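You operate a simulated robot arm through the tools that you are given. There is no shell and no other tool.

You are at the controls of a simulated robot arm. One attempt, no reset.

TASK
Lay the cream cloth pouch on the gold saucer and give it two puffs of scent.
Fine: ribbon toward the spray bottle; free the spray collar first and lock it again after. Where these are worked on the way, their far stop is far enough and under half their travel is too little: spray collar.

The check looks at the end state, three seconds after you hand in, the way a careful person would. Anything else that was tipped, shoved, dropped, spilled or broken makes it a failure. Flat cloth is picked up by pressing the open fingertips on it (5 to 10 N) and closing them slowly along it; thin cloth reads only 2 to 8 mm in the jaws.

THE ROBOT
A 6-joint arm with a fingered hand, fixed in place. Base frame: the origin is on the floor under the middle of its stand, x ahead of it, y to its left, z up; the work surface is at about z = 0.76. Readings come in m, rad, newtons and seconds.
With the tool pointing down near the work surface it reaches from about 0.34 to 0.82 m from the base axis. Its first joint turns from -2.897 to 2.897 rad. Payload 4 kg.
The tool frame sits at the grasp point between the pads (the TCP): z along the fingers, y along the line on which they close. The tips reach 0.026 m beyond it. The gripper opens to 0.132 m; its body begins 0.073 m behind the TCP. The gripper is a hand of 5 fingers: y runs from the thumb to the fingers, the wrist lies at [0, 0, -0.239] in the tool frame, and closing takes about 1.5 s.
Orientation is told as [roll, pitch, yaw] about the base's x, y, z axes, in that order, counted from this pose: with the fingers straight down and closing along the base's y, the tool's x points along the base's -x, its y along +y and its z along -z.

THE INTERFACE
- The arm moves only by the tool nudge_tool. Its argument "commands" is a list of rows, each a list of 6 numbers: the shift along the tool's x, y, z in m, then the turn, a rotation vector about the tool's x, y, z in degrees. In form: [[dx, dy, dz, rx, ry, rz], ...]. A call has 1 to 20 rows; each row shifts and turns the commanded pose from where the row before left it, along the tool's axes as they then stand. "jaw" is the opening, from 0 (shut) to 1 (fully open), set as the call begins (left out, the last holds). Each row takes 0.2 s and may step no farther than 0.05 m and 0.15 rad from the row before; otherwise, or with a gripper value out of range, the whole call is refused. A pose out of reach is approached as far as the arm can. The call stops where the force on the tool passes 40 N (or 10 N more than at its start, if that is more) or the arm is blocked; 0.2 s more then pass. The fingers move at their own pace (about 0.045 m/s each) and stop on an object; they squeeze with about 32 N. The grip force told is the motor's: it shows also when the fingers shut on nothing. Time passes only in rows, and 0.2 s behind the last, so rows that do not move let the fingers close. The reply holds the time, the measured pose of the TCP, the force on the tool along the base axes, the opening and the grip force, in the units named above and with some noise, with the torque about the TCP (base axes, N m) and any sound that the robot's microphone picked up, and new pictures: "show" is both (left out), scene, wrist or none.
- Cameras (640 x 400 px; columns grow to the right, rows downward): "scene" is fixed at [0.3979, 0.6493, 1.5939]; the picture's right is [-0.94, 0.33, 0.00], its down [0.31, 0.90, -0.31] and it looks along [-0.10, -0.30, -0.95] (base axes); focal length 271 px, centre (320, 200). "wrist" rides on the gripper at [0.085, 0.002, -0.097] in the tool frame; the picture's right is [-0.02, 1.00, 0.00], its down [-0.75, -0.02, -0.66] and it looks along [-0.66, -0.01, 0.75] (tool axes); focal length 270 px, centre (320, 200). There is no depth. A picture from a camera that has moved, and an enlarged one, comes with that camera's place and axes in the base frame and with its lens.
- finger_targets(finger1, finger2, finger3, finger4, thumb_bend): sets how far each is bent, from 0 (flat) to 100 (curled in); at 30 the hand is open as for a grip, at 70 the pads meet at the TCP. One left out holds its place. A second passes; each finger stops where it meets its share of the squeeze, and holds until it gets a number again. A gripper value or a shape takes the hand back. It gives what a move gives, with no picture; readings hold the bend of each and the force on the fingers (four entries, about 0 where the hand has none), thumb and palm.
- preshape(shape): the hand has 5 fingers and takes this shape, open, in about a second: jaw (thumb against the fingers, like two jaws); tri (thumb and two fingers); tip (a fingertip pinch); poke (one finger out to press); point (the index stretched); flat (the hand flat); cup (the hand cupped); fist (a fist). The gripper value then closes the fingers along that shape, each until it touches; the sizes above hold for jaw. It gives what a move gives, with no picture.
- enlarge(camera, box): a new picture of the part [left, top, right, bottom] of that camera's present view, enlarged. No time passes.
- sign_off(): hands the job in; it is judged then, once.

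Places have to be worked out from the pictures, the camera data and where the tool is seen. Open the gripper and draw the arm clear of the work before you hand the job in, unless the task says otherwise.

The tools are called after "Emit:" as name(argument=value, ...) on one line, values as JSON. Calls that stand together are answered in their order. nudge_tool: Moves the arm, as the interface text tells. Its arguments: {"type":"object","properties":{"commands":{"type":"array"},"jaw":{"type":"number"},"show":{"type":"string","enum":["both","scene","wrist","none"]}},"required":["commands"]} The other tools are called the same way: preshape (shape) gives the hand a shape; finger_targets (finger1, finger2, finger3, finger4, thumb_bend) moves the fingers one by one; enlarge (camera, box) takes an enlarged picture of a part of a camera's view; sign_off () hands the job in.

At the start:

```text
time_s: 0.0
tool_pos: [0.3976, 0.26, 1.1525]
tool_rot: [-0.001, 0.001, 0.002]
force: [-0.1, 0.2, -0.2]
moment: [0.0, 0.0, -0.03]
grip_width: 0.132
gripper_force: 0.1
shape: jaw
bend: [30.0, 30.0, 30.0, 30.0, 30.0]
finger forces: [0.0, 0.1, 0.0, 0.0, 0.0, 0.0]
```

scene: 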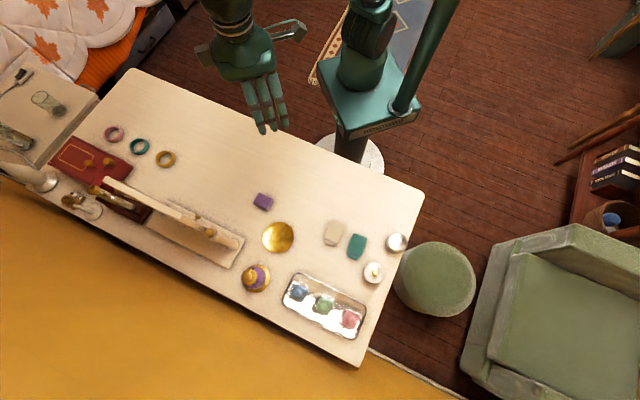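
wrist: 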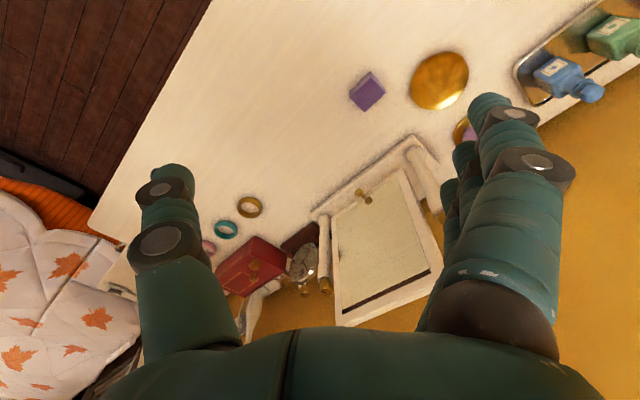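

The scene shows a dressing table with a gold saucer, cream and teal pouches, and a tray with three bottles, plus a purple/gold item. I enlarge those areas to identify the spray bottle and the ribbon.

Emit:
enlarge(camera="scene", box=[230, 180, 430, 305])

Emit:
enlarge(camera="scene", box=[300, 215, 420, 290])

Emit:
enlarge(camera="scene", box=[230, 240, 380, 340])

Emit:
enlarge(camera="wrist", box=[340, 0, 640, 180])

```text
3.20 times, centred on (330, 242) of scene
camera zoom: at [0.3979, 0.6493, 1.5939], right [-0.94, 0.33, 0.0], down [0.31, 0.9, -0.31], along [-0.1, -0.3, -0.95], focal length 867 px, centre (288, 64)
```

zoom: 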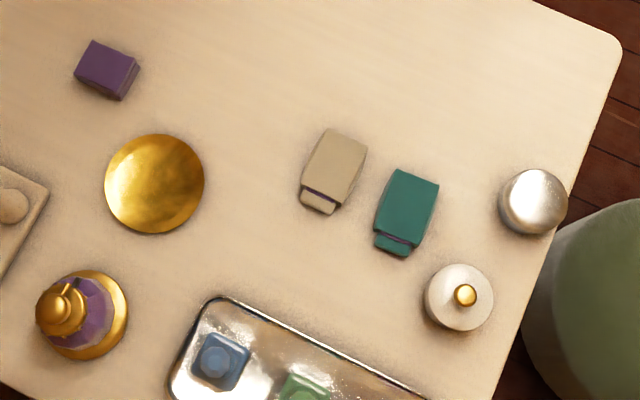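

```text
5.33 times, centred on (360, 252) of scene
camera zoom: at [0.3979, 0.6493, 1.5939], right [-0.94, 0.33, 0.0], down [0.31, 0.9, -0.31], along [-0.1, -0.3, -0.95], focal length 1444 px, centre (107, -80)
```

zoom: 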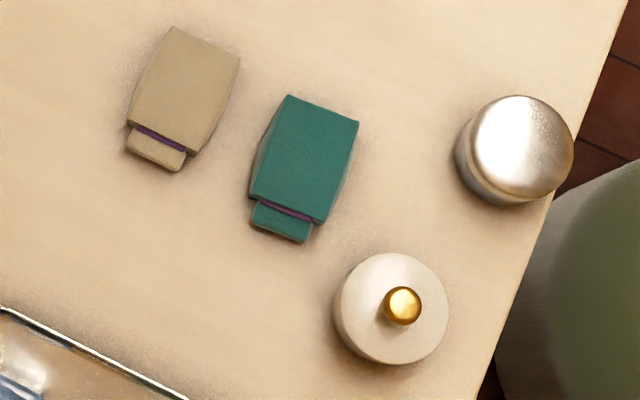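

```text
4.00 times, centred on (305, 290) of scene
camera zoom: at [0.3979, 0.6493, 1.5939], right [-0.94, 0.33, 0.0], down [0.31, 0.9, -0.31], along [-0.1, -0.3, -0.95], focal length 1083 px, centre (380, -160)
```

zoom: 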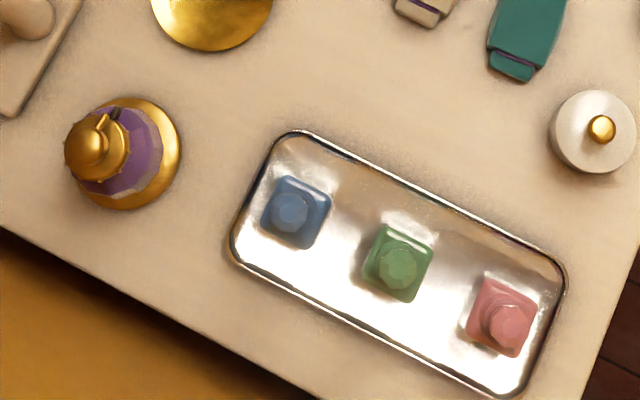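

```text
2.13 times, centred on (490, 90) of wrist
camera zoom: at [0.3129, 0.2619, 1.2494], right [0.02, 1.0, 0.0], down [0.75, -0.02, 0.66], along [0.66, -0.01, -0.75], focal length 577 px, centre (-43, 435)
```

zoom: 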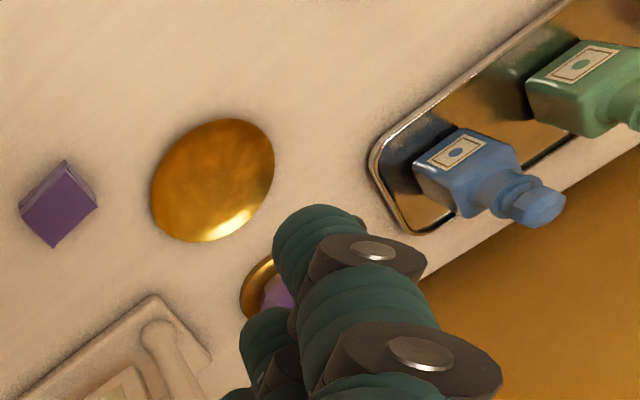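

The pouch lies at about (0.31, 0.51), the saucer at about (0.47, 0.46), and the atomiser (purple and gold) at about (0.56, 0.56). I look at the atomiser more closely before moving.

Emit:
enlarge(camera="scene", box=[232, 255, 280, 300])

Emit:
enlarge(camera="scene", box=[315, 210, 355, 255])

Emit:
enlarge(camera="scene", box=[0, 60, 260, 260])

```text
8.89 times, centred on (256, 278) of scene
camera zoom: at [0.3979, 0.6493, 1.5939], right [-0.94, 0.33, 0.0], down [0.31, 0.9, -0.31], along [-0.1, -0.3, -0.95], focal length 2407 px, centre (889, -489)
```

zoom: 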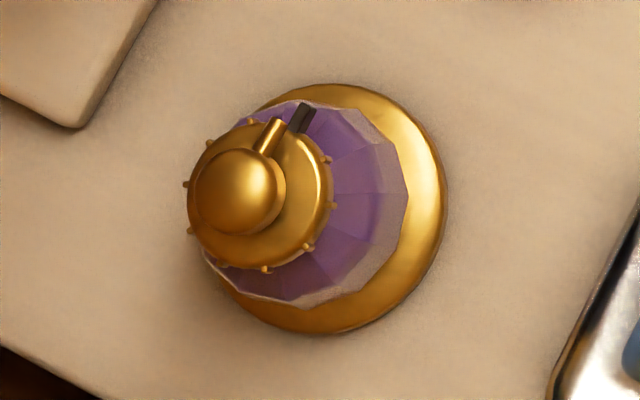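

```text
8.89 times, centred on (335, 232) of scene
camera zoom: at [0.3979, 0.6493, 1.5939], right [-0.94, 0.33, 0.0], down [0.31, 0.9, -0.31], along [-0.1, -0.3, -0.95], focal length 2407 px, centre (187, -89)
```

zoom: 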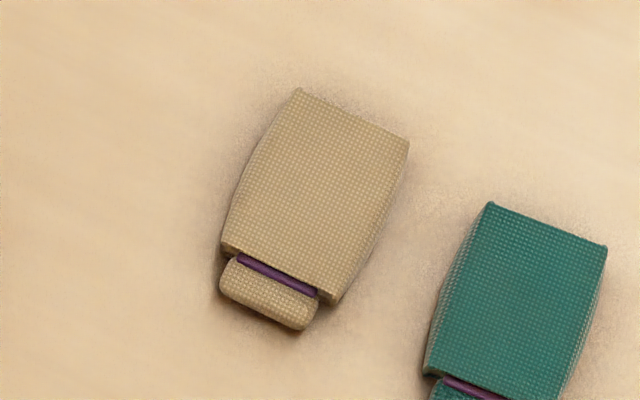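

```text
2.00 times, centred on (130, 160) of scene
camera zoom: at [0.3979, 0.6493, 1.5939], right [-0.94, 0.33, 0.0], down [0.31, 0.9, -0.31], along [-0.1, -0.3, -0.95], focal length 542 px, centre (700, 280)
```

zoom: 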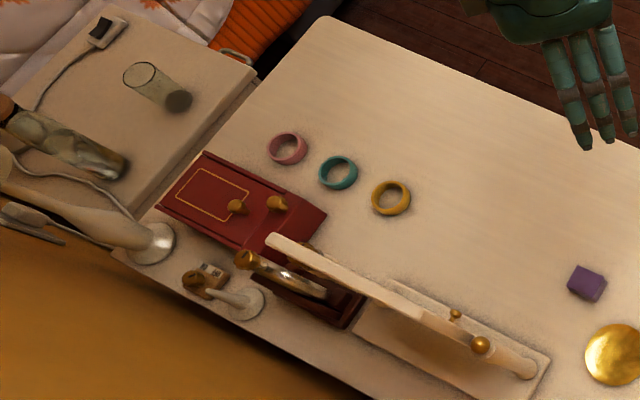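

The atomiser has a studded collar, a pump head with a nozzle facing roughly the saucer, and a dark mark. I turn the tool 45° in place, well above everything, so the wrist camera faces the atomiser.

Emit:
nudge_tool(commands=[[0, 0, 0, 0, 0, -7.5], [0, 0, 0, 0, 0, -7.5], [0, 0, 0, 0, 0, -7.5], [0, 0, 0, 0, 0, -7.5], [0, 0, 0, 0, 0, -7.5], [0, 0, 0, 0, 0, -7.5], [0, 0, 0, 0, 0, 0]], show="both")

```text
time_s: 1.6
tool_pos: [0.3977, 0.2604, 1.1536]
tool_rot: [0.0, 0.002, 0.787]
force: [-0.1, -0.2, 0.0]
moment: [-0.01, 0.03, 0.01]
grip_width: 0.1316
gripper_force: 0.0
shape: jaw
bend: [30.0, 30.0, 30.0, 30.0, 30.0]
finger forces: [0.0, 0.0, 0.0, 0.1, 0.0, 0.0]
camera wrist: at [0.3367, 0.2014, 1.2493], right [-0.69, 0.72, 0.0], down [0.54, 0.52, 0.66], along [0.47, 0.46, -0.75], focal length 270 px, centre (320, 200)
```

scene: 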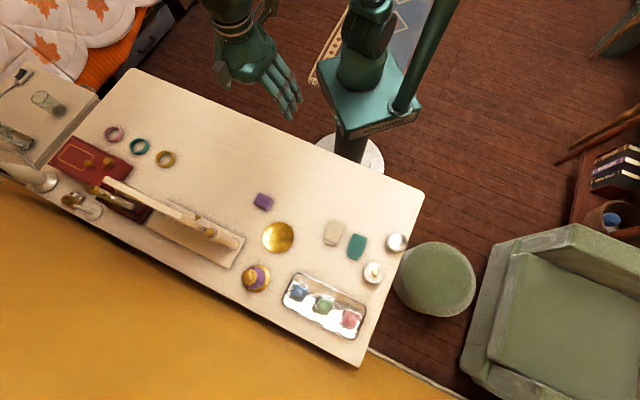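
wrist: 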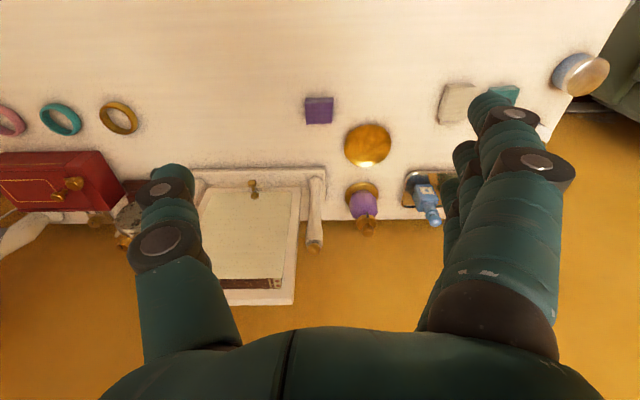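

The atomiser is seen between the thumb and fingers at about (362, 200) in the wrist view. I enlarge it there and the pouch too.

Emit:
enlarge(camera="wrist", box=[320, 110, 440, 250])

Emit:
enlarge(camera="wrist", box=[420, 60, 540, 140])

```text
2.86 times, centred on (380, 180) of wrist
camera zoom: at [0.3367, 0.2014, 1.2493], right [-0.69, 0.72, 0.0], down [0.54, 0.52, 0.66], along [0.47, 0.46, -0.75], focal length 772 px, centre (149, 257)
```

zoom: 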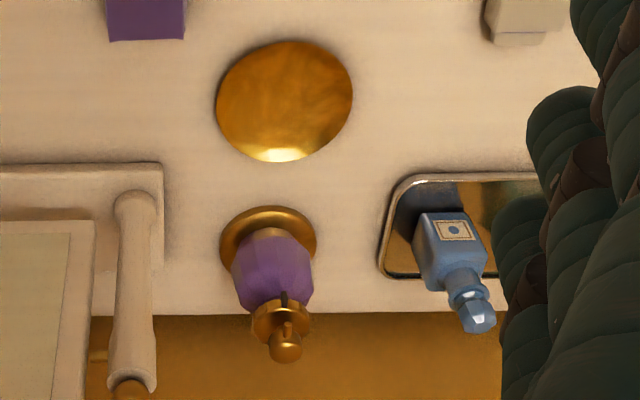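

```text
5.00 times, centred on (480, 100) of wrist
camera zoom: at [0.3367, 0.2014, 1.2493], right [-0.69, 0.72, 0.0], down [0.54, 0.52, 0.66], along [0.47, 0.46, -0.75], focal length 1351 px, centre (-480, 700)
```

zoom: 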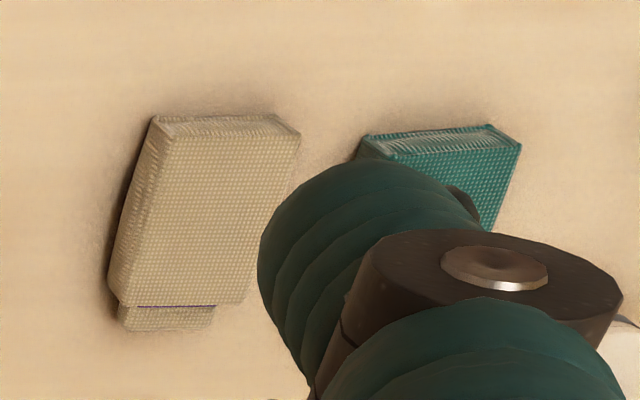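

The pouch seems about 8 cm long and 4.5 cm wide, with its ribbon end already pointing along about +46° and the teal pouch only about 3 cm beside it. I move above it, staying high, for a closer look.

Emit:
nudge_tool(commands=[[-0.0141, 0.03, 0.0255, 0, 0, 0], [-0.0141, 0.03, 0.0255, 0, 0, 0], [-0.0141, 0.03, 0.0255, 0, 0, 0], [-0.0141, 0.03, 0.0255, 0, 0, 0], [-0.0141, 0.03, 0.0255, 0, 0, 0], [-0.0141, 0.03, 0.0255, 0, 0, 0], [-0.0141, 0.03, 0.0255, 0, 0, 0], [-0.0141, 0.03, 0.0255, 0, 0, 0], [0, 0, 0, 0, 0, 0], [0, 0, 0, 0, 0, 0]], show="both")

```text
time_s: 3.8
tool_pos: [0.3064, 0.5114, 0.9484]
tool_rot: [-0.001, 0.0, 0.786]
force: [-0.7, 0.0, -0.1]
moment: [-0.05, -0.03, -0.01]
grip_width: 0.1315
gripper_force: 0.0
shape: jaw
bend: [30.0, 30.0, 30.0, 30.0, 30.0]
finger forces: [0.0, 0.0, 0.0, 0.0, 0.0, 0.1]
camera wrist: at [0.2456, 0.452, 1.0458], right [-0.69, 0.72, 0.0], down [0.54, 0.52, 0.66], along [0.47, 0.46, -0.75], focal length 270 px, centre (320, 200)
```

scene: 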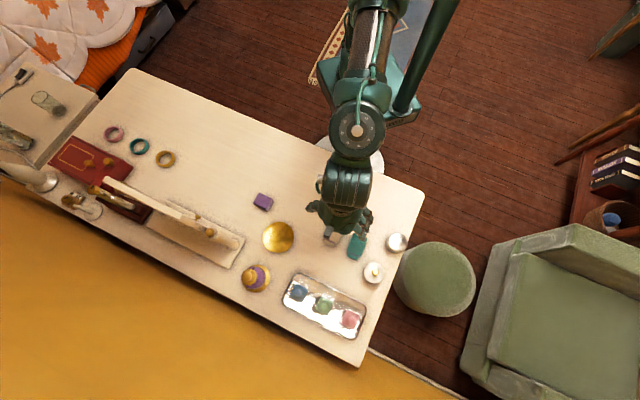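
wrist: 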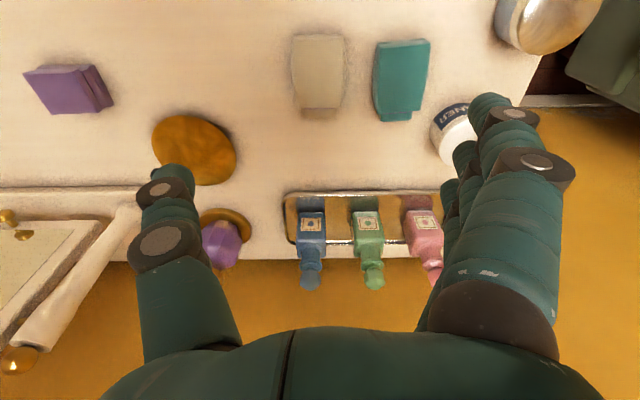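

Emit:
enlarge(camera="wrist", box=[270, 20, 450, 132])

Emit:
enlarge(camera="wrist", box=[130, 90, 290, 280])

```text
3.56 times, centred on (360, 76) of wrist
camera zoom: at [0.2456, 0.452, 1.0458], right [-0.69, 0.72, 0.0], down [0.54, 0.52, 0.66], along [0.47, 0.46, -0.75], focal length 961 px, centre (178, 641)
```

zoom: 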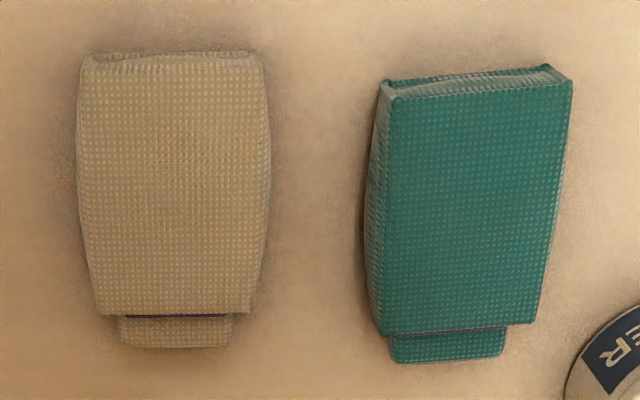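

```text
2.11 times, centred on (210, 185) of wrist
camera zoom: at [0.2456, 0.452, 1.0458], right [-0.69, 0.72, 0.0], down [0.54, 0.52, 0.66], along [0.47, 0.46, -0.75], focal length 569 px, centre (552, 232)
```

zoom: 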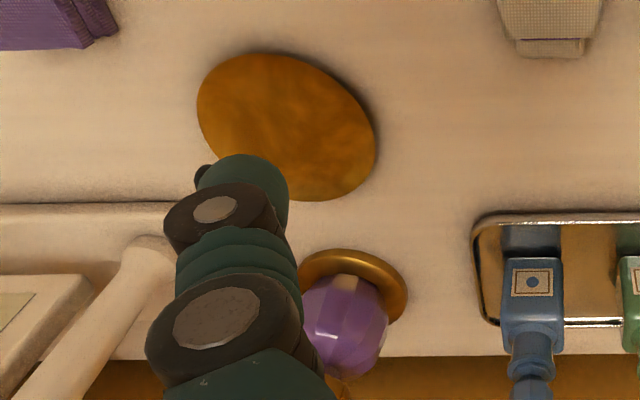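

The pouch is centred under the TCP to within about 1 mm and runs from tool x -0.038 (neck) to +0.038. The gap to the teal pouch is about 2.6 cm, so I try a partly closed jaw in the air to see how wide the fingers are there.

Emit:
nudge_tool(commands=[[0, 0, 0, 0, 0, 0], [0, 0, 0, 0, 0, 0], [0, 0, 0, 0, 0, 0], [0, 0, 0, 0, 0, 0], [0, 0, 0, 0, 0, 0]], jaw=0.45, show="both")

Emit:
enlarge(camera="scene", box=[290, 180, 400, 270])

```text
time_s: 5.0
tool_pos: [0.3059, 0.5102, 0.9493]
tool_rot: [0.0, -0.001, 0.786]
force: [-0.3, -0.3, -0.3]
moment: [0.01, -0.02, 0.01]
grip_width: 0.0605
gripper_force: 0.1
shape: jaw
bend: [73.0, 73.0, 73.0, 73.0, 70.0]
finger forces: [0.0, 0.0, 0.0, 0.0, 0.1, 0.1]
camera wrist: at [0.2457, 0.4518, 1.046], right [-0.69, 0.72, 0.0], down [0.54, 0.52, 0.66], along [0.47, 0.46, -0.75], focal length 270 px, centre (320, 200)
```

scene: 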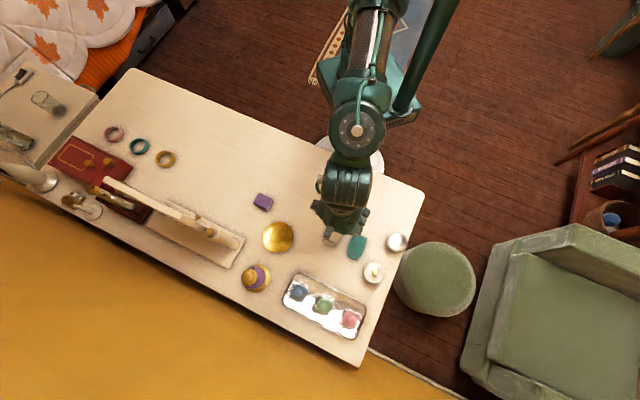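
wrist: 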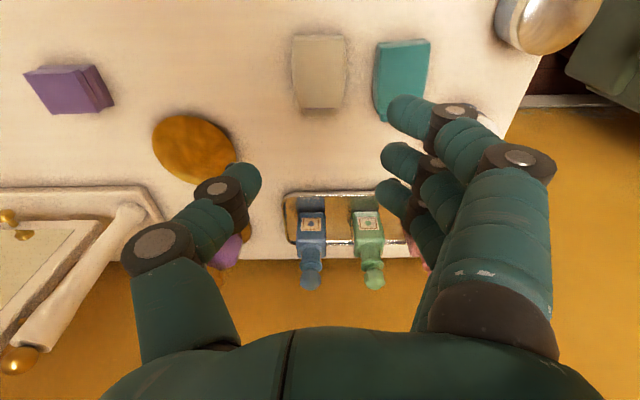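

```text
4.44 times, centred on (345, 225) of scene
camera zoom: at [0.3979, 0.6493, 1.5939], right [-0.94, 0.33, 0.0], down [0.31, 0.9, -0.31], along [-0.1, -0.3, -0.95], focal length 1204 px, centre (209, 89)
```

zoom: 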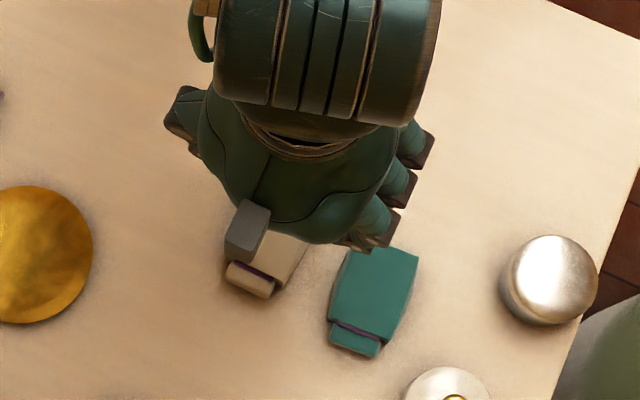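

At partial closure the fingers curl in from outside and would come over the teal pouch, so I'd rather grip lengthwise. I try the "tri" shape in the air to see its geometry.

Emit:
preshape(shape="tri")

Emit:
nudge_tool(commands=[[0, 0, 0, 0, 0, 0]], show="wrist")

```text
time_s: 5.9
tool_pos: [0.3068, 0.511, 0.9489]
tool_rot: [0.0, 0.001, 0.785]
force: [0.5, -0.2, -0.7]
moment: [0.01, 0.02, 0.0]
grip_width: 0.1317
gripper_force: 0.0
shape: tri
bend: [0.0, 30.0, 30.0, 0.0, 30.0]
finger forces: [0.0, 0.0, 0.0, 0.0, 0.0, 0.0]
```

```text
time_s: 6.3
tool_pos: [0.3059, 0.5107, 0.9487]
tool_rot: [0.0, 0.001, 0.784]
force: [0.0, -1.6, -0.8]
moment: [-0.02, -0.02, -0.02]
grip_width: 0.1319
gripper_force: 0.0
shape: tri
bend: [0.0, 30.0, 30.0, 0.0, 30.0]
finger forces: [0.1, 0.0, 0.0, 0.1, 0.0, 0.0]
camera wrist: at [0.2457, 0.4518, 1.046], right [-0.69, 0.72, 0.0], down [0.54, 0.52, 0.66], along [0.47, 0.46, -0.75], focal length 270 px, centre (320, 200)
```

wrist: 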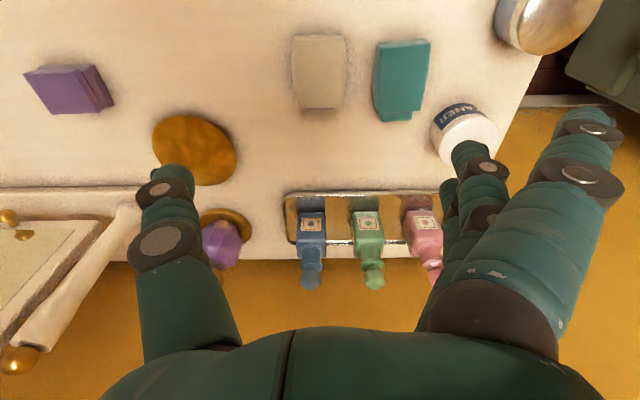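

The "tri" shape uses the two middle fingers and thumb with the outer fingers held clear, which suits a lengthwise grip. I turn the tool +90° to yaw 135° so the thumb is at the ribbon end, away from the teal pouch.

Emit:
nudge_tool(commands=[[0, 0, 0, 0, 0, -7.5], [0, 0, 0, 0, 0, -7.5], [0, 0, 0, 0, 0, -7.5], [0, 0, 0, 0, 0, -7.5], [0, 0, 0, 0, 0, -7.5], [0, 0, 0, 0, 0, -7.5], [0, 0, 0, 0, 0, -7.5], [0, 0, 0, 0, 0, -7.5], [0, 0, 0, 0, 0, -7.5], [0, 0, 0, 0, 0, -7.5], [0, 0, 0, 0, 0, -7.5], [0, 0, 0, 0, 0, -7.5], [0, 0, 0, 0, 0, 0]], show="both")

```text
time_s: 9.1
tool_pos: [0.3077, 0.5097, 0.9485]
tool_rot: [0.001, -0.001, 2.359]
force: [0.0, 0.2, 0.2]
moment: [-0.01, 0.04, -0.03]
grip_width: 0.132
gripper_force: 0.1
shape: tri
bend: [0.0, 30.0, 30.0, 0.0, 30.0]
finger forces: [0.0, 0.0, 0.0, 0.0, 0.0, 0.0]
camera wrist: at [0.3663, 0.4488, 1.0456], right [-0.72, -0.69, 0.0], down [-0.52, 0.54, 0.66], along [-0.46, 0.47, -0.75], focal length 270 px, centre (320, 200)
```

scene: 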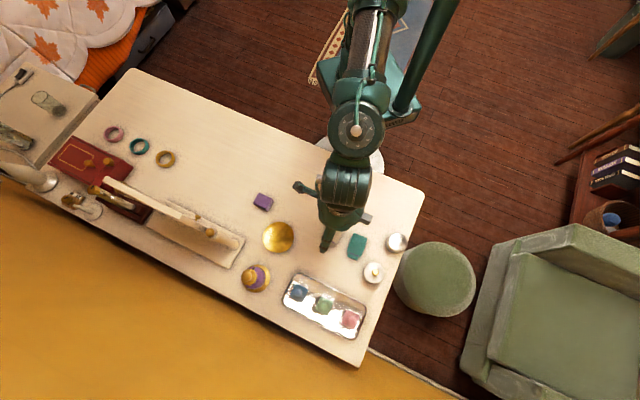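
wrist: 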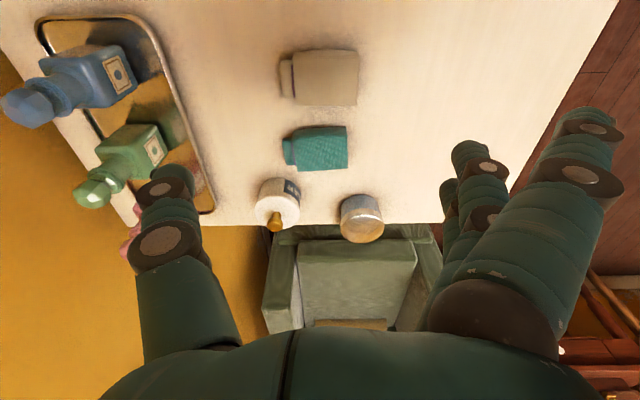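

Yaw is now 135° and the pouch is in view with its neck on the thumb side. I enlarge it to place it exactly in the tool frame.

Emit:
enlarge(camera="wrist", box=[260, 30, 380, 180])

Emit:
enlarge(camera="wrist", box=[265, 35, 375, 115])

```text
2.67 times, centred on (320, 105) of wrist
camera zoom: at [0.3663, 0.4488, 1.0456], right [-0.72, -0.69, 0.0], down [-0.52, 0.54, 0.66], along [-0.46, 0.47, -0.75], focal length 721 px, centre (320, 453)
```

zoom: 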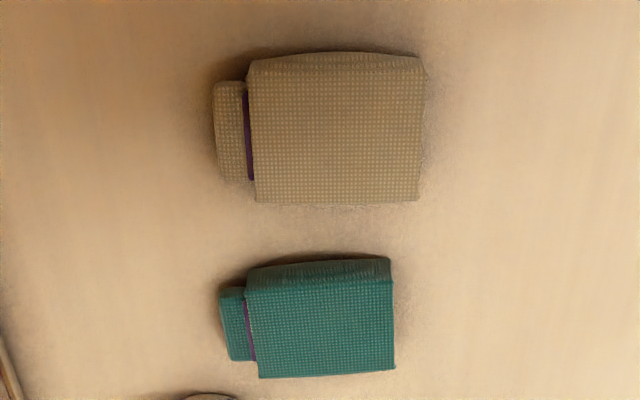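

```text
5.00 times, centred on (320, 75) of wrist
camera zoom: at [0.3663, 0.4488, 1.0456], right [-0.72, -0.69, 0.0], down [-0.52, 0.54, 0.66], along [-0.46, 0.47, -0.75], focal length 1351 px, centre (320, 825)
```

zoom: 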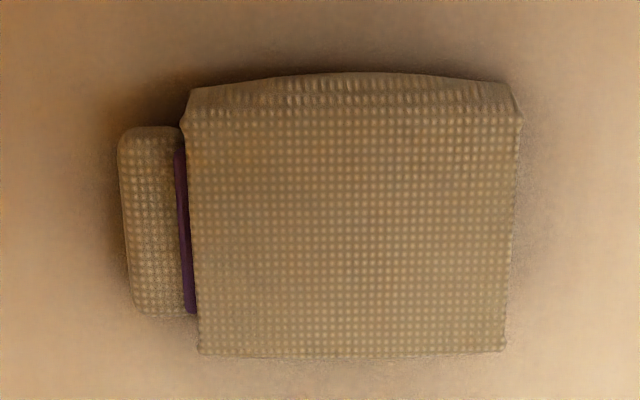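

The pouch spans tool y from -0.037 (neck) to +0.038 and is centred in x, so the open thumb and fingers straddle it. I descend to about z = 0.80 and check.

Emit:
nudge_tool(commands=[[0, 0, 0.037, 0, 0, 0], [0, 0, 0.037, 0, 0, 0], [0, 0, 0.037, 0, 0, 0], [0, 0, 0.032, 0, 0, 0], [0, 0, 0, 0, 0, 0]], show="both")

```text
time_s: 10.3
tool_pos: [0.3078, 0.5101, 0.8045]
tool_rot: [0.001, 0.0, 2.357]
force: [0.6, 0.1, -0.1]
moment: [-0.01, 0.01, -0.01]
grip_width: 0.1319
gripper_force: 0.1
shape: tri
bend: [0.0, 30.0, 30.0, 0.0, 30.0]
finger forces: [0.1, 0.0, 0.1, 0.0, 0.0, 0.0]
camera wrist: at [0.3666, 0.4492, 0.902], right [-0.72, -0.69, 0.0], down [-0.52, 0.54, 0.66], along [-0.46, 0.47, -0.75], focal length 270 px, centre (320, 200)
```

scene: 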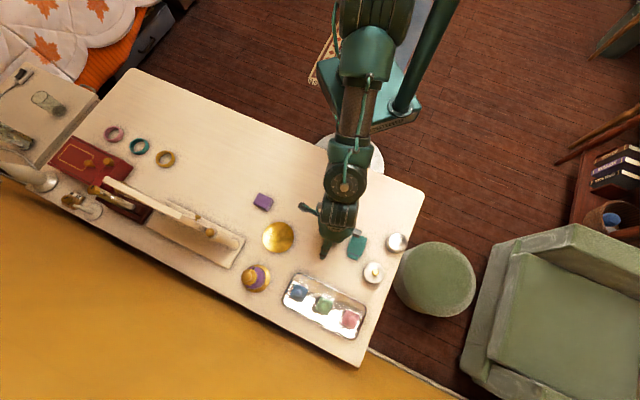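
wrist: 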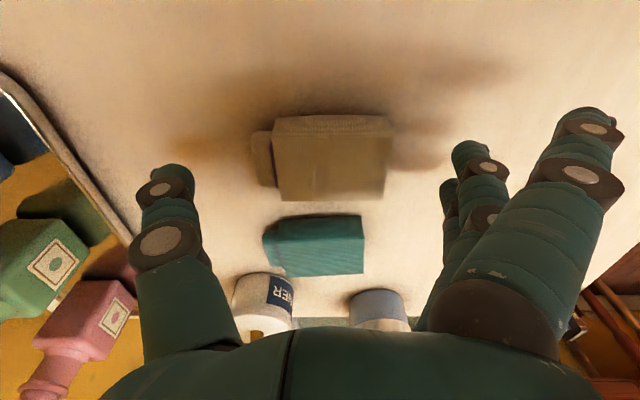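

All clear at z = 0.8045 (tips about 0.778). I lower another 15 mm in small steps, watching the force.

Emit:
nudge_tool(commands=[[0, 0, 0.005, 0, 0, 0], [0, 0, 0.005, 0, 0, 0], [0, 0, 0.005, 0, 0, 0], [0, 0, 0, 0, 0, 0]], show="wrist")

```text
time_s: 11.3
tool_pos: [0.3079, 0.5099, 0.7901]
tool_rot: [-0.001, 0.002, 2.358]
force: [0.0, 0.4, 0.4]
moment: [-0.05, 0.0, -0.02]
grip_width: 0.1319
gripper_force: 0.0
shape: tri
bend: [0.0, 30.0, 30.0, 0.0, 30.0]
finger forces: [0.1, 0.0, 0.0, 0.0, 0.0, 0.0]
camera wrist: at [0.3664, 0.4487, 0.8875], right [-0.72, -0.69, 0.0], down [-0.52, 0.54, 0.66], along [-0.46, 0.47, -0.75], focal length 270 px, centre (320, 200)
```

wrist: 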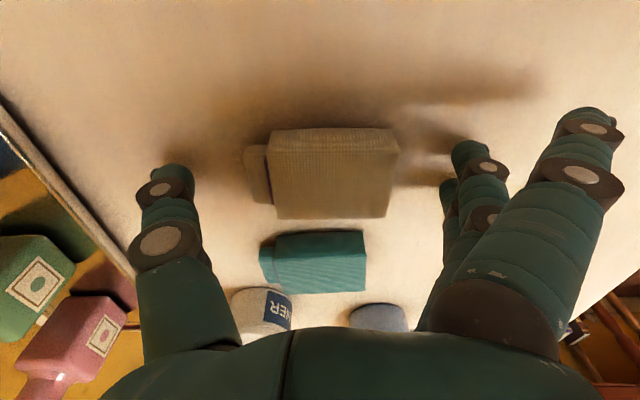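

No contact yet at TCP z = 0.790. I close partway to about 8 cm opening and look.

Emit:
nudge_tool(commands=[[0, 0, 0, 0, 0, 0], [0, 0, 0, 0, 0, 0], [0, 0, 0, 0, 0, 0], [0, 0, 0, 0, 0, 0]], jaw=0.62, show="wrist")

```text
time_s: 12.3
tool_pos: [0.3069, 0.5098, 0.7915]
tool_rot: [0.001, 0.001, 2.358]
force: [0.7, -0.3, -0.9]
moment: [0.01, 0.0, 0.03]
grip_width: 0.0825
gripper_force: 0.1
shape: tri
bend: [0.0, 71.0, 71.0, 0.0, 68.0]
finger forces: [0.0, 0.1, 0.1, 0.0, 0.0, 0.1]
camera wrist: at [0.3664, 0.4487, 0.8877], right [-0.72, -0.69, 0.0], down [-0.52, 0.54, 0.66], along [-0.46, 0.47, -0.75], focal length 270 px, centre (320, 200)
```

wrist: 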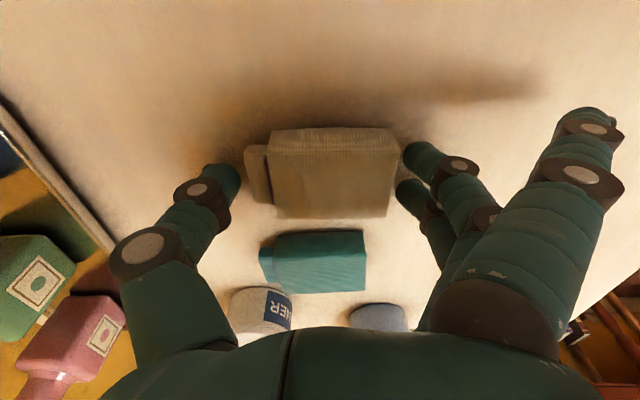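

The tips curl up as they close, so the thumb sits a bit high against the low neck. I lower a few millimetres more in small steps, watching for table contact.

Emit:
nudge_tool(commands=[[0, 0, 0.002, 0, 0, 0], [0, 0, 0.002, 0, 0, 0], [0, 0, 0.002, 0, 0, 0], [0, 0, 0, 0, 0, 0]], show="wrist")

Emit:
enlarge(camera="wrist", box=[170, 90, 490, 290])

```text
time_s: 13.3
tool_pos: [0.3067, 0.51, 0.7861]
tool_rot: [-0.003, -0.001, 2.357]
force: [2.1, -0.6, 29.5]
moment: [-1.05, 0.95, 0.1]
grip_width: 0.0811
gripper_force: 0.0
shape: tri
bend: [0.0, 72.0, 72.0, 0.0, 68.0]
finger forces: [0.0, 14.2, 14.0, 0.0, 0.2, 0.0]
camera wrist: at [0.3663, 0.4488, 0.8828], right [-0.72, -0.69, 0.0], down [-0.52, 0.54, 0.66], along [-0.45, 0.48, -0.75], focal length 270 px, centre (320, 200)
```

wrist: 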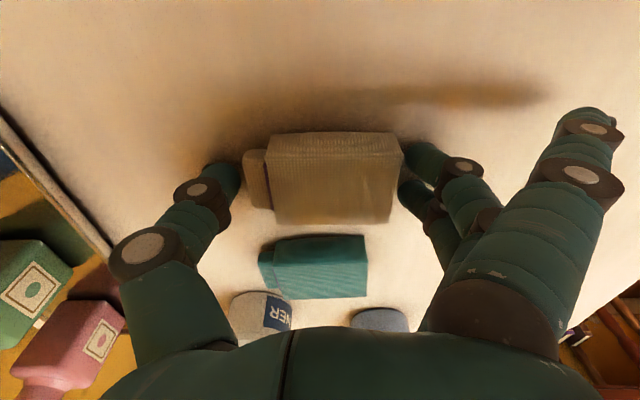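

```text
2.00 times, centred on (330, 190) of wrist
camera zoom: at [0.3663, 0.4488, 0.8828], right [-0.72, -0.69, 0.0], down [-0.52, 0.54, 0.66], along [-0.45, 0.48, -0.75], focal length 541 px, centre (300, 220)
```

zoom: 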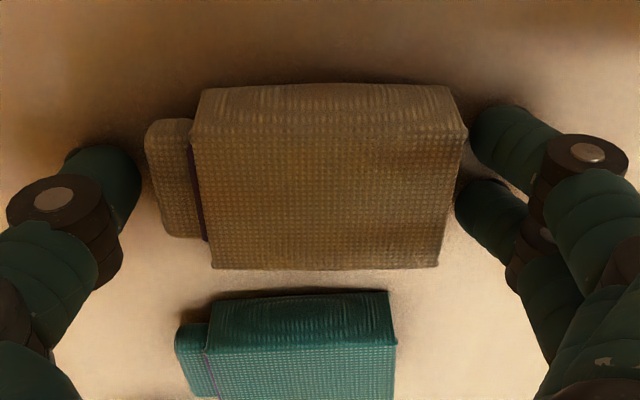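

The two fingertips touch the table (about 28 N), while the thumb is just clear of it. I back up 2.5 mm and then close onto the pouch.

Emit:
nudge_tool(commands=[[0, 0, -0.0025, 0, 0, 0], [0, 0, 0, 0, 0, 0]], show="none")

Emit:
nudge_tool(commands=[[0, 0, 0, 0, 0, 0], [0, 0, 0, 0, 0, 0], [0, 0, 0, 0, 0, 0], [0, 0, 0, 0, 0, 0]], jaw=0.53, show="wrist")

```text
time_s: 13.9
tool_pos: [0.3063, 0.5094, 0.7862]
tool_rot: [0.004, -0.001, 2.355]
force: [0.7, 1.6, 7.8]
moment: [-0.29, 0.26, 0.02]
grip_width: 0.0811
gripper_force: 0.0
shape: tri
bend: [0.0, 72.0, 72.0, 0.0, 68.0]
finger forces: [0.1, 3.8, 4.0, 0.0, 0.1, 0.0]
```

```text
time_s: 14.9
tool_pos: [0.3068, 0.5097, 0.7866]
tool_rot: [-0.001, 0.001, 2.356]
force: [-1.4, -0.3, 2.7]
moment: [-0.11, 0.11, 0.02]
grip_width: 0.0682
gripper_force: 32.2
shape: tri
bend: [24.0, 72.0, 72.0, 24.0, 70.0]
finger forces: [0.0, 16.0, 15.9, 0.0, 29.0, 0.1]
camera wrist: at [0.366, 0.4486, 0.8839], right [-0.72, -0.69, 0.0], down [-0.52, 0.54, 0.66], along [-0.46, 0.47, -0.75], focal length 270 px, centre (320, 200)
```

wrist: 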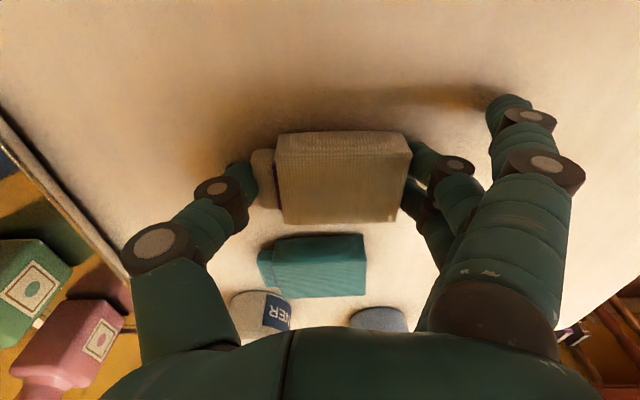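

The pouch is held (fingers 16 N each, thumb 29 N). I lift it slowly a few centimetres and check that it comes along.

Emit:
nudge_tool(commands=[[0, 0, -0.005, 0, 0, 0], [0, 0, -0.01, 0, 0, 0], [0, 0, -0.015, 0, 0, 0], [0, 0, -0.02, 0, 0, 0], [0, 0, 0, 0, 0, 0]], show="both")

```text
time_s: 16.1
tool_pos: [0.3063, 0.5107, 0.8362]
tool_rot: [-0.001, 0.002, 2.356]
force: [0.2, 0.9, -0.6]
moment: [-0.04, -0.01, 0.02]
grip_width: 0.0684
gripper_force: 31.6
shape: tri
bend: [26.0, 72.0, 72.0, 26.0, 70.0]
finger forces: [0.1, 15.3, 15.2, 0.0, 30.6, 0.0]
camera wrist: at [0.3654, 0.4488, 0.9336], right [-0.72, -0.69, 0.0], down [-0.52, 0.54, 0.66], along [-0.46, 0.47, -0.75], focal length 270 px, centre (320, 200)
```

scene: 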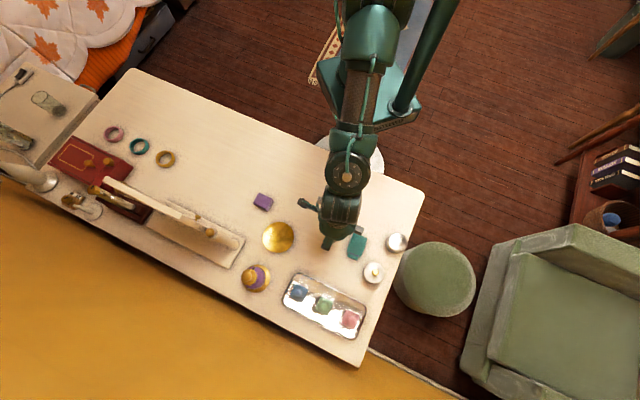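
wrist: 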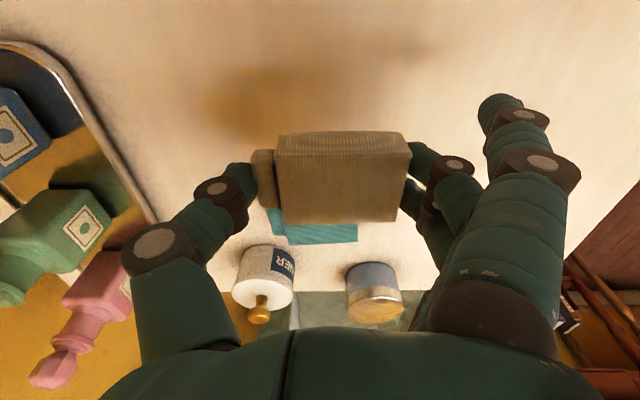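

The pouch is lifted and held level. Before carrying it over, I look closely at the standing mirror/easel beside the saucer, since the hand and arm must stay clear of it.

Emit:
enlarge(camera="scene", box=[90, 160, 290, 285])

Emit:
enlarge(camera="scene", box=[170, 195, 270, 280])

```text
3.20 times, centred on (190, 222) of scene
camera zoom: at [0.3979, 0.6493, 1.5939], right [-0.94, 0.33, 0.0], down [0.31, 0.9, -0.31], along [-0.1, -0.3, -0.95], focal length 867 px, centre (736, 128)
```

zoom: 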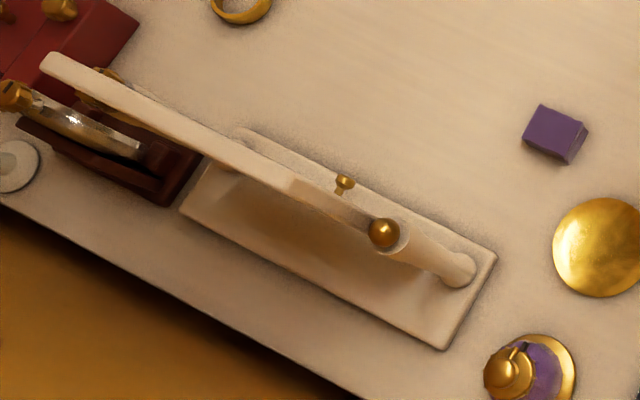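

```text
4.71 times, centred on (220, 238) of scene
camera zoom: at [0.3979, 0.6493, 1.5939], right [-0.94, 0.33, 0.0], down [0.31, 0.9, -0.31], along [-0.1, -0.3, -0.95], focal length 1274 px, centre (791, 24)
```

zoom: 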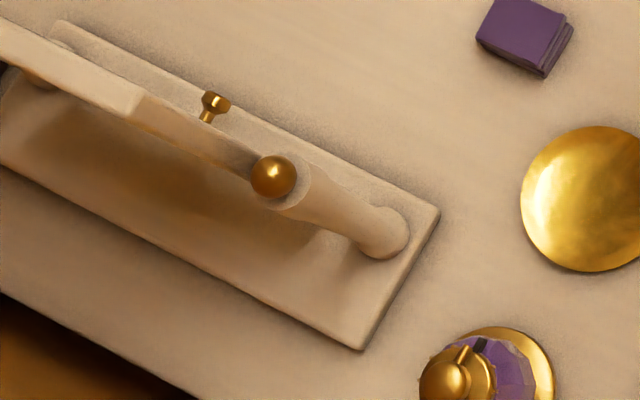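

The mirror stands vertical with its post at about (0.59, 0.44), about 12 cm from the saucer, so the hand has room. I raise a little and carry the pouch to above the saucer at about (0.473, 0.463).

Emit:
nudge_tool(commands=[[0, 0, -0.02, 0, 0, 0], [0.0152, -0.0084, -0.01, 0, 0, 0], [0.0303, -0.0168, 0, 0, 0, 0], [0.0303, -0.0168, 0, 0, 0, 0], [0.0303, -0.0168, 0, 0, 0, 0], [0.0303, -0.0168, 0, 0, 0, 0], [0.0152, -0.0084, 0, 0, 0, 0], [0, 0, 0, 0, 0, 0], [0, 0, 0, 0, 0, 0]], show="both")

Emit:
enlarge(camera="scene", box=[210, 190, 330, 310])

```text
time_s: 18.1
tool_pos: [0.4314, 0.5038, 0.8709]
tool_rot: [0.003, -0.014, 2.332]
force: [0.6, 0.3, 0.8]
moment: [0.04, -0.01, 0.02]
grip_width: 0.0681
gripper_force: 31.9
shape: tri
bend: [26.0, 72.0, 72.0, 26.0, 70.0]
finger forces: [0.0, 15.2, 15.3, 0.1, 30.6, 0.0]
out of reach, approached as far as the arm can: row 5, 6, 7
camera wrist: at [0.4906, 0.4394, 0.9662], right [-0.74, -0.68, 0.0], down [-0.5, 0.55, 0.67], along [-0.46, 0.49, -0.74], focal length 270 px, centre (320, 200)
```

scene: 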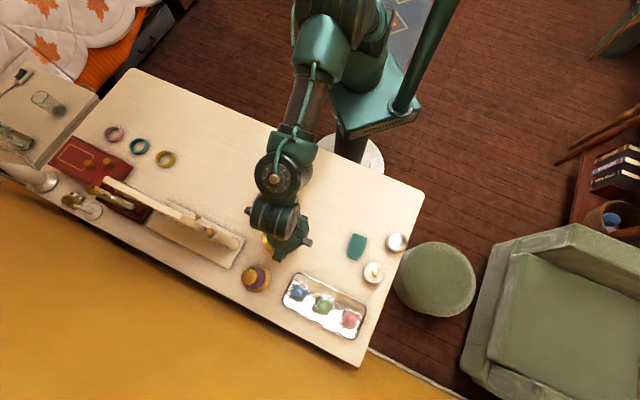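
wrist: 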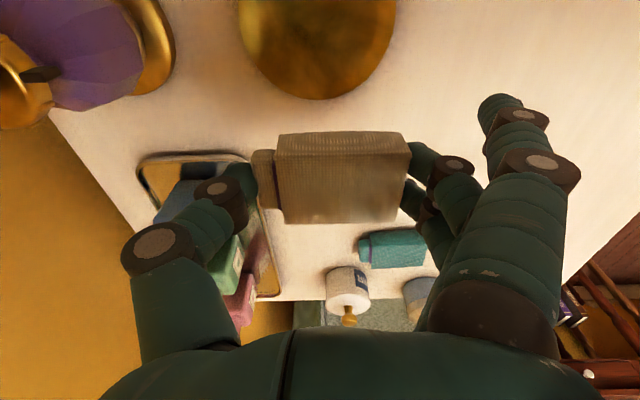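

```text
3.33 times, centred on (270, 250) of scene
camera zoom: at [0.3979, 0.6493, 1.5939], right [-0.94, 0.33, 0.0], down [0.31, 0.9, -0.31], along [-0.1, -0.3, -0.95], focal length 903 px, centre (487, 33)
```

zoom: 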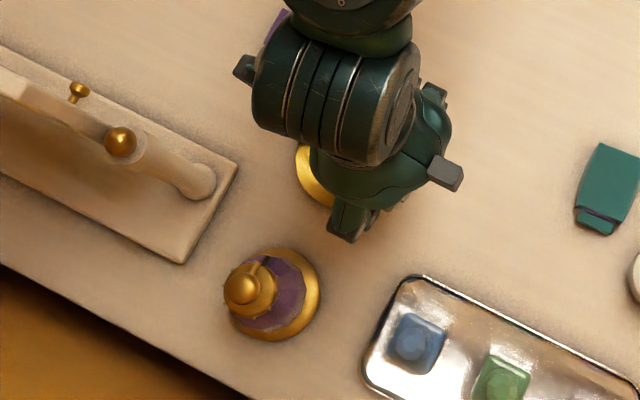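

The arm ran into a joint limit at this yaw (stopped at (0.431, 0.504), yaw 133.6°), with the pouch still safely held. I turn the tool back by 10° to see where the commanded pose ends up.

Emit:
nudge_tool(commands=[[0, 0, 0, 0, 0, 5], [0, 0, 0, 0, 0, 5], [0, 0, 0, 0, 0, 0], [0, 0, 0, 0, 0, 0], [0, 0, 0, 0, 0, 0]], show="both")

```text
time_s: 19.3
tool_pos: [0.4312, 0.5028, 0.8711]
tool_rot: [-0.002, 0.001, 2.183]
force: [-0.7, 0.4, -0.1]
moment: [0.01, 0.01, -0.01]
grip_width: 0.0682
gripper_force: 31.8
shape: tri
bend: [26.0, 72.0, 72.0, 26.0, 70.0]
finger forces: [0.0, 15.3, 15.3, 0.1, 30.6, 0.0]
camera wrist: at [0.4792, 0.4325, 0.9674], right [-0.83, -0.56, 0.0], down [-0.42, 0.63, 0.66], along [-0.37, 0.55, -0.75], focal length 270 px, centre (320, 200)
```

scene: 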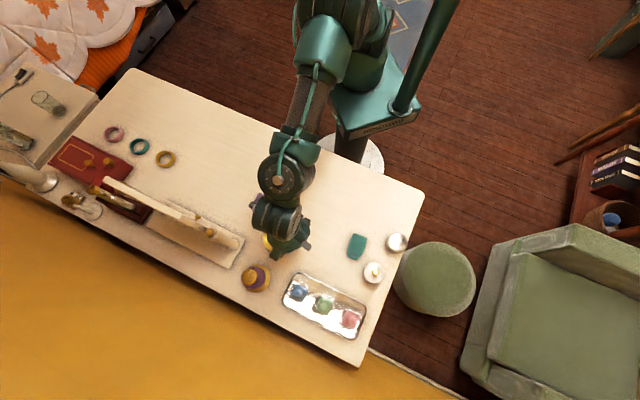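
wrist: 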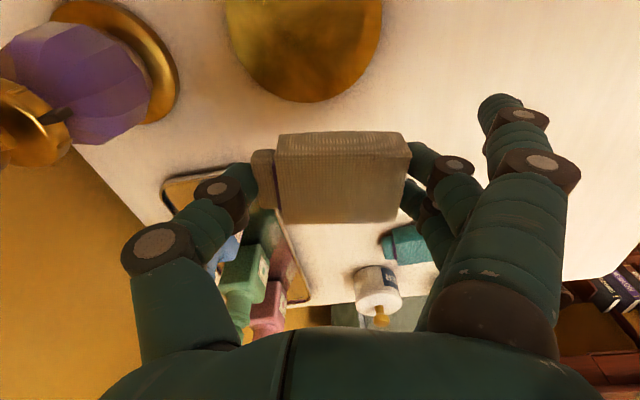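

The commanded pose resumed from where the arm actually was (yaw now 125°). I'll set the pouch down on the bare table at about (0.335, 0.435) and re-grip it across its width with a natural wrist angle.

Emit:
nudge_tool(commands=[[0, 0.03, 0, 0, 0, 0], [0, 0.0439, 0, 0, 0, 0], [0, 0.0438, 0, 0, 0, 0], [0, 0, 0.02, 0, 0, 0], [0, 0, 0.025, 0, 0, 0], [0, 0, 0.02, 0, 0, 0], [0, 0, 0, 0, 0, 0]], show="both")

```text
time_s: 20.9
tool_pos: [0.3338, 0.4369, 0.8038]
tool_rot: [0.0, 0.001, 2.182]
force: [0.1, -1.2, 0.6]
moment: [-0.01, 0.0, -0.03]
grip_width: 0.068
gripper_force: 31.6
shape: tri
bend: [26.0, 72.0, 72.0, 26.0, 70.0]
finger forces: [0.0, 15.3, 15.3, 0.0, 30.6, 0.0]
camera wrist: at [0.3827, 0.3655, 0.9009], right [-0.83, -0.56, 0.0], down [-0.42, 0.63, 0.66], along [-0.37, 0.55, -0.75], focal length 270 px, centre (320, 200)
```

scene: 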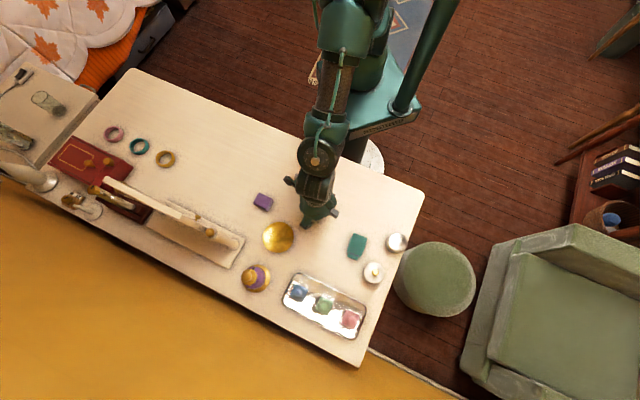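
wrist: 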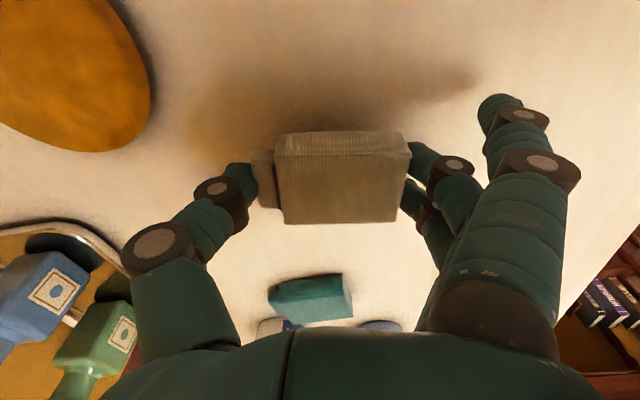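

The pouch hovers about 16 mm above bare table at (0.334, 0.437). I lower the rest in small steps until it rests.

Emit:
nudge_tool(commands=[[0, 0, 0.008, 0, 0, 0], [0, 0, 0.004, 0, 0, 0], [0, 0, 0.002, 0, 0, 0], [0, 0, 0.0015, 0, 0, 0], [0, 0, 0, 0, 0, 0]], show="wrist")

```text
time_s: 22.1
tool_pos: [0.3349, 0.4366, 0.789]
tool_rot: [0.001, 0.001, 2.182]
force: [0.1, -0.2, 0.0]
moment: [-0.01, -0.03, 0.03]
grip_width: 0.0681
gripper_force: 32.1
shape: tri
bend: [26.0, 72.0, 72.0, 26.0, 70.0]
finger forces: [0.1, 15.3, 15.2, 0.0, 30.4, 0.0]
camera wrist: at [0.3829, 0.3655, 0.8866], right [-0.83, -0.56, 0.0], down [-0.42, 0.63, 0.66], along [-0.37, 0.55, -0.75], focal length 270 px, centre (320, 200)
```

wrist: 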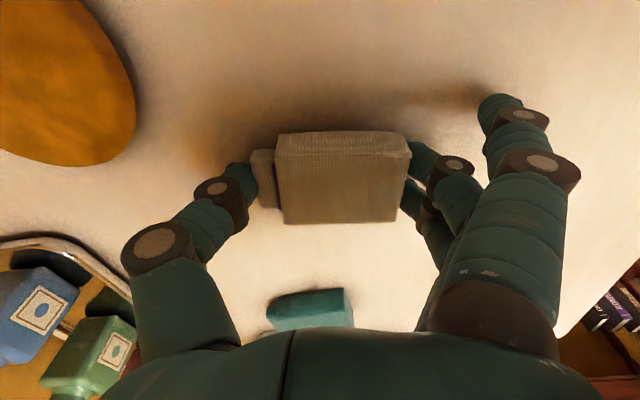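

Still no contact force at 0.789, so I lower 1.5 mm more and then open the fingers slightly to release.

Emit:
nudge_tool(commands=[[0, 0, 0.0015, 0, 0, 0], [0, 0, 0, 0, 0, 0]], show="none")

Emit:
nudge_tool(commands=[[0, 0, 0, 0, 0, 0], [0, 0, 0, 0, 0, 0], [0, 0, 0, 0, 0, 0]], jaw=0.8, show="wrist")

```text
time_s: 22.7
tool_pos: [0.3347, 0.4356, 0.7881]
tool_rot: [0.0, 0.0, 2.182]
force: [0.0, 0.3, -0.4]
moment: [-0.04, -0.02, -0.03]
grip_width: 0.0683
gripper_force: 31.8
shape: tri
bend: [26.0, 72.0, 72.0, 26.0, 70.0]
finger forces: [0.0, 15.3, 15.3, 0.0, 30.4, 0.0]
```

```text
time_s: 23.5
tool_pos: [0.3351, 0.4364, 0.7885]
tool_rot: [-0.001, -0.001, 2.183]
force: [-0.3, 0.1, 0.2]
moment: [-0.03, 0.01, -0.01]
grip_width: 0.1052
gripper_force: 0.1
shape: tri
bend: [0.0, 59.0, 59.0, 0.0, 55.0]
finger forces: [0.0, 0.0, 0.0, 0.0, 0.0, 0.1]
camera wrist: at [0.383, 0.3652, 0.885], right [-0.83, -0.56, 0.0], down [-0.42, 0.63, 0.66], along [-0.37, 0.55, -0.75], focal length 270 px, centre (320, 200)
```

wrist: 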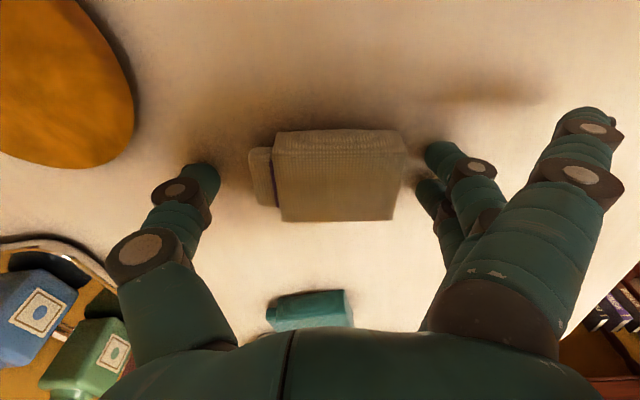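

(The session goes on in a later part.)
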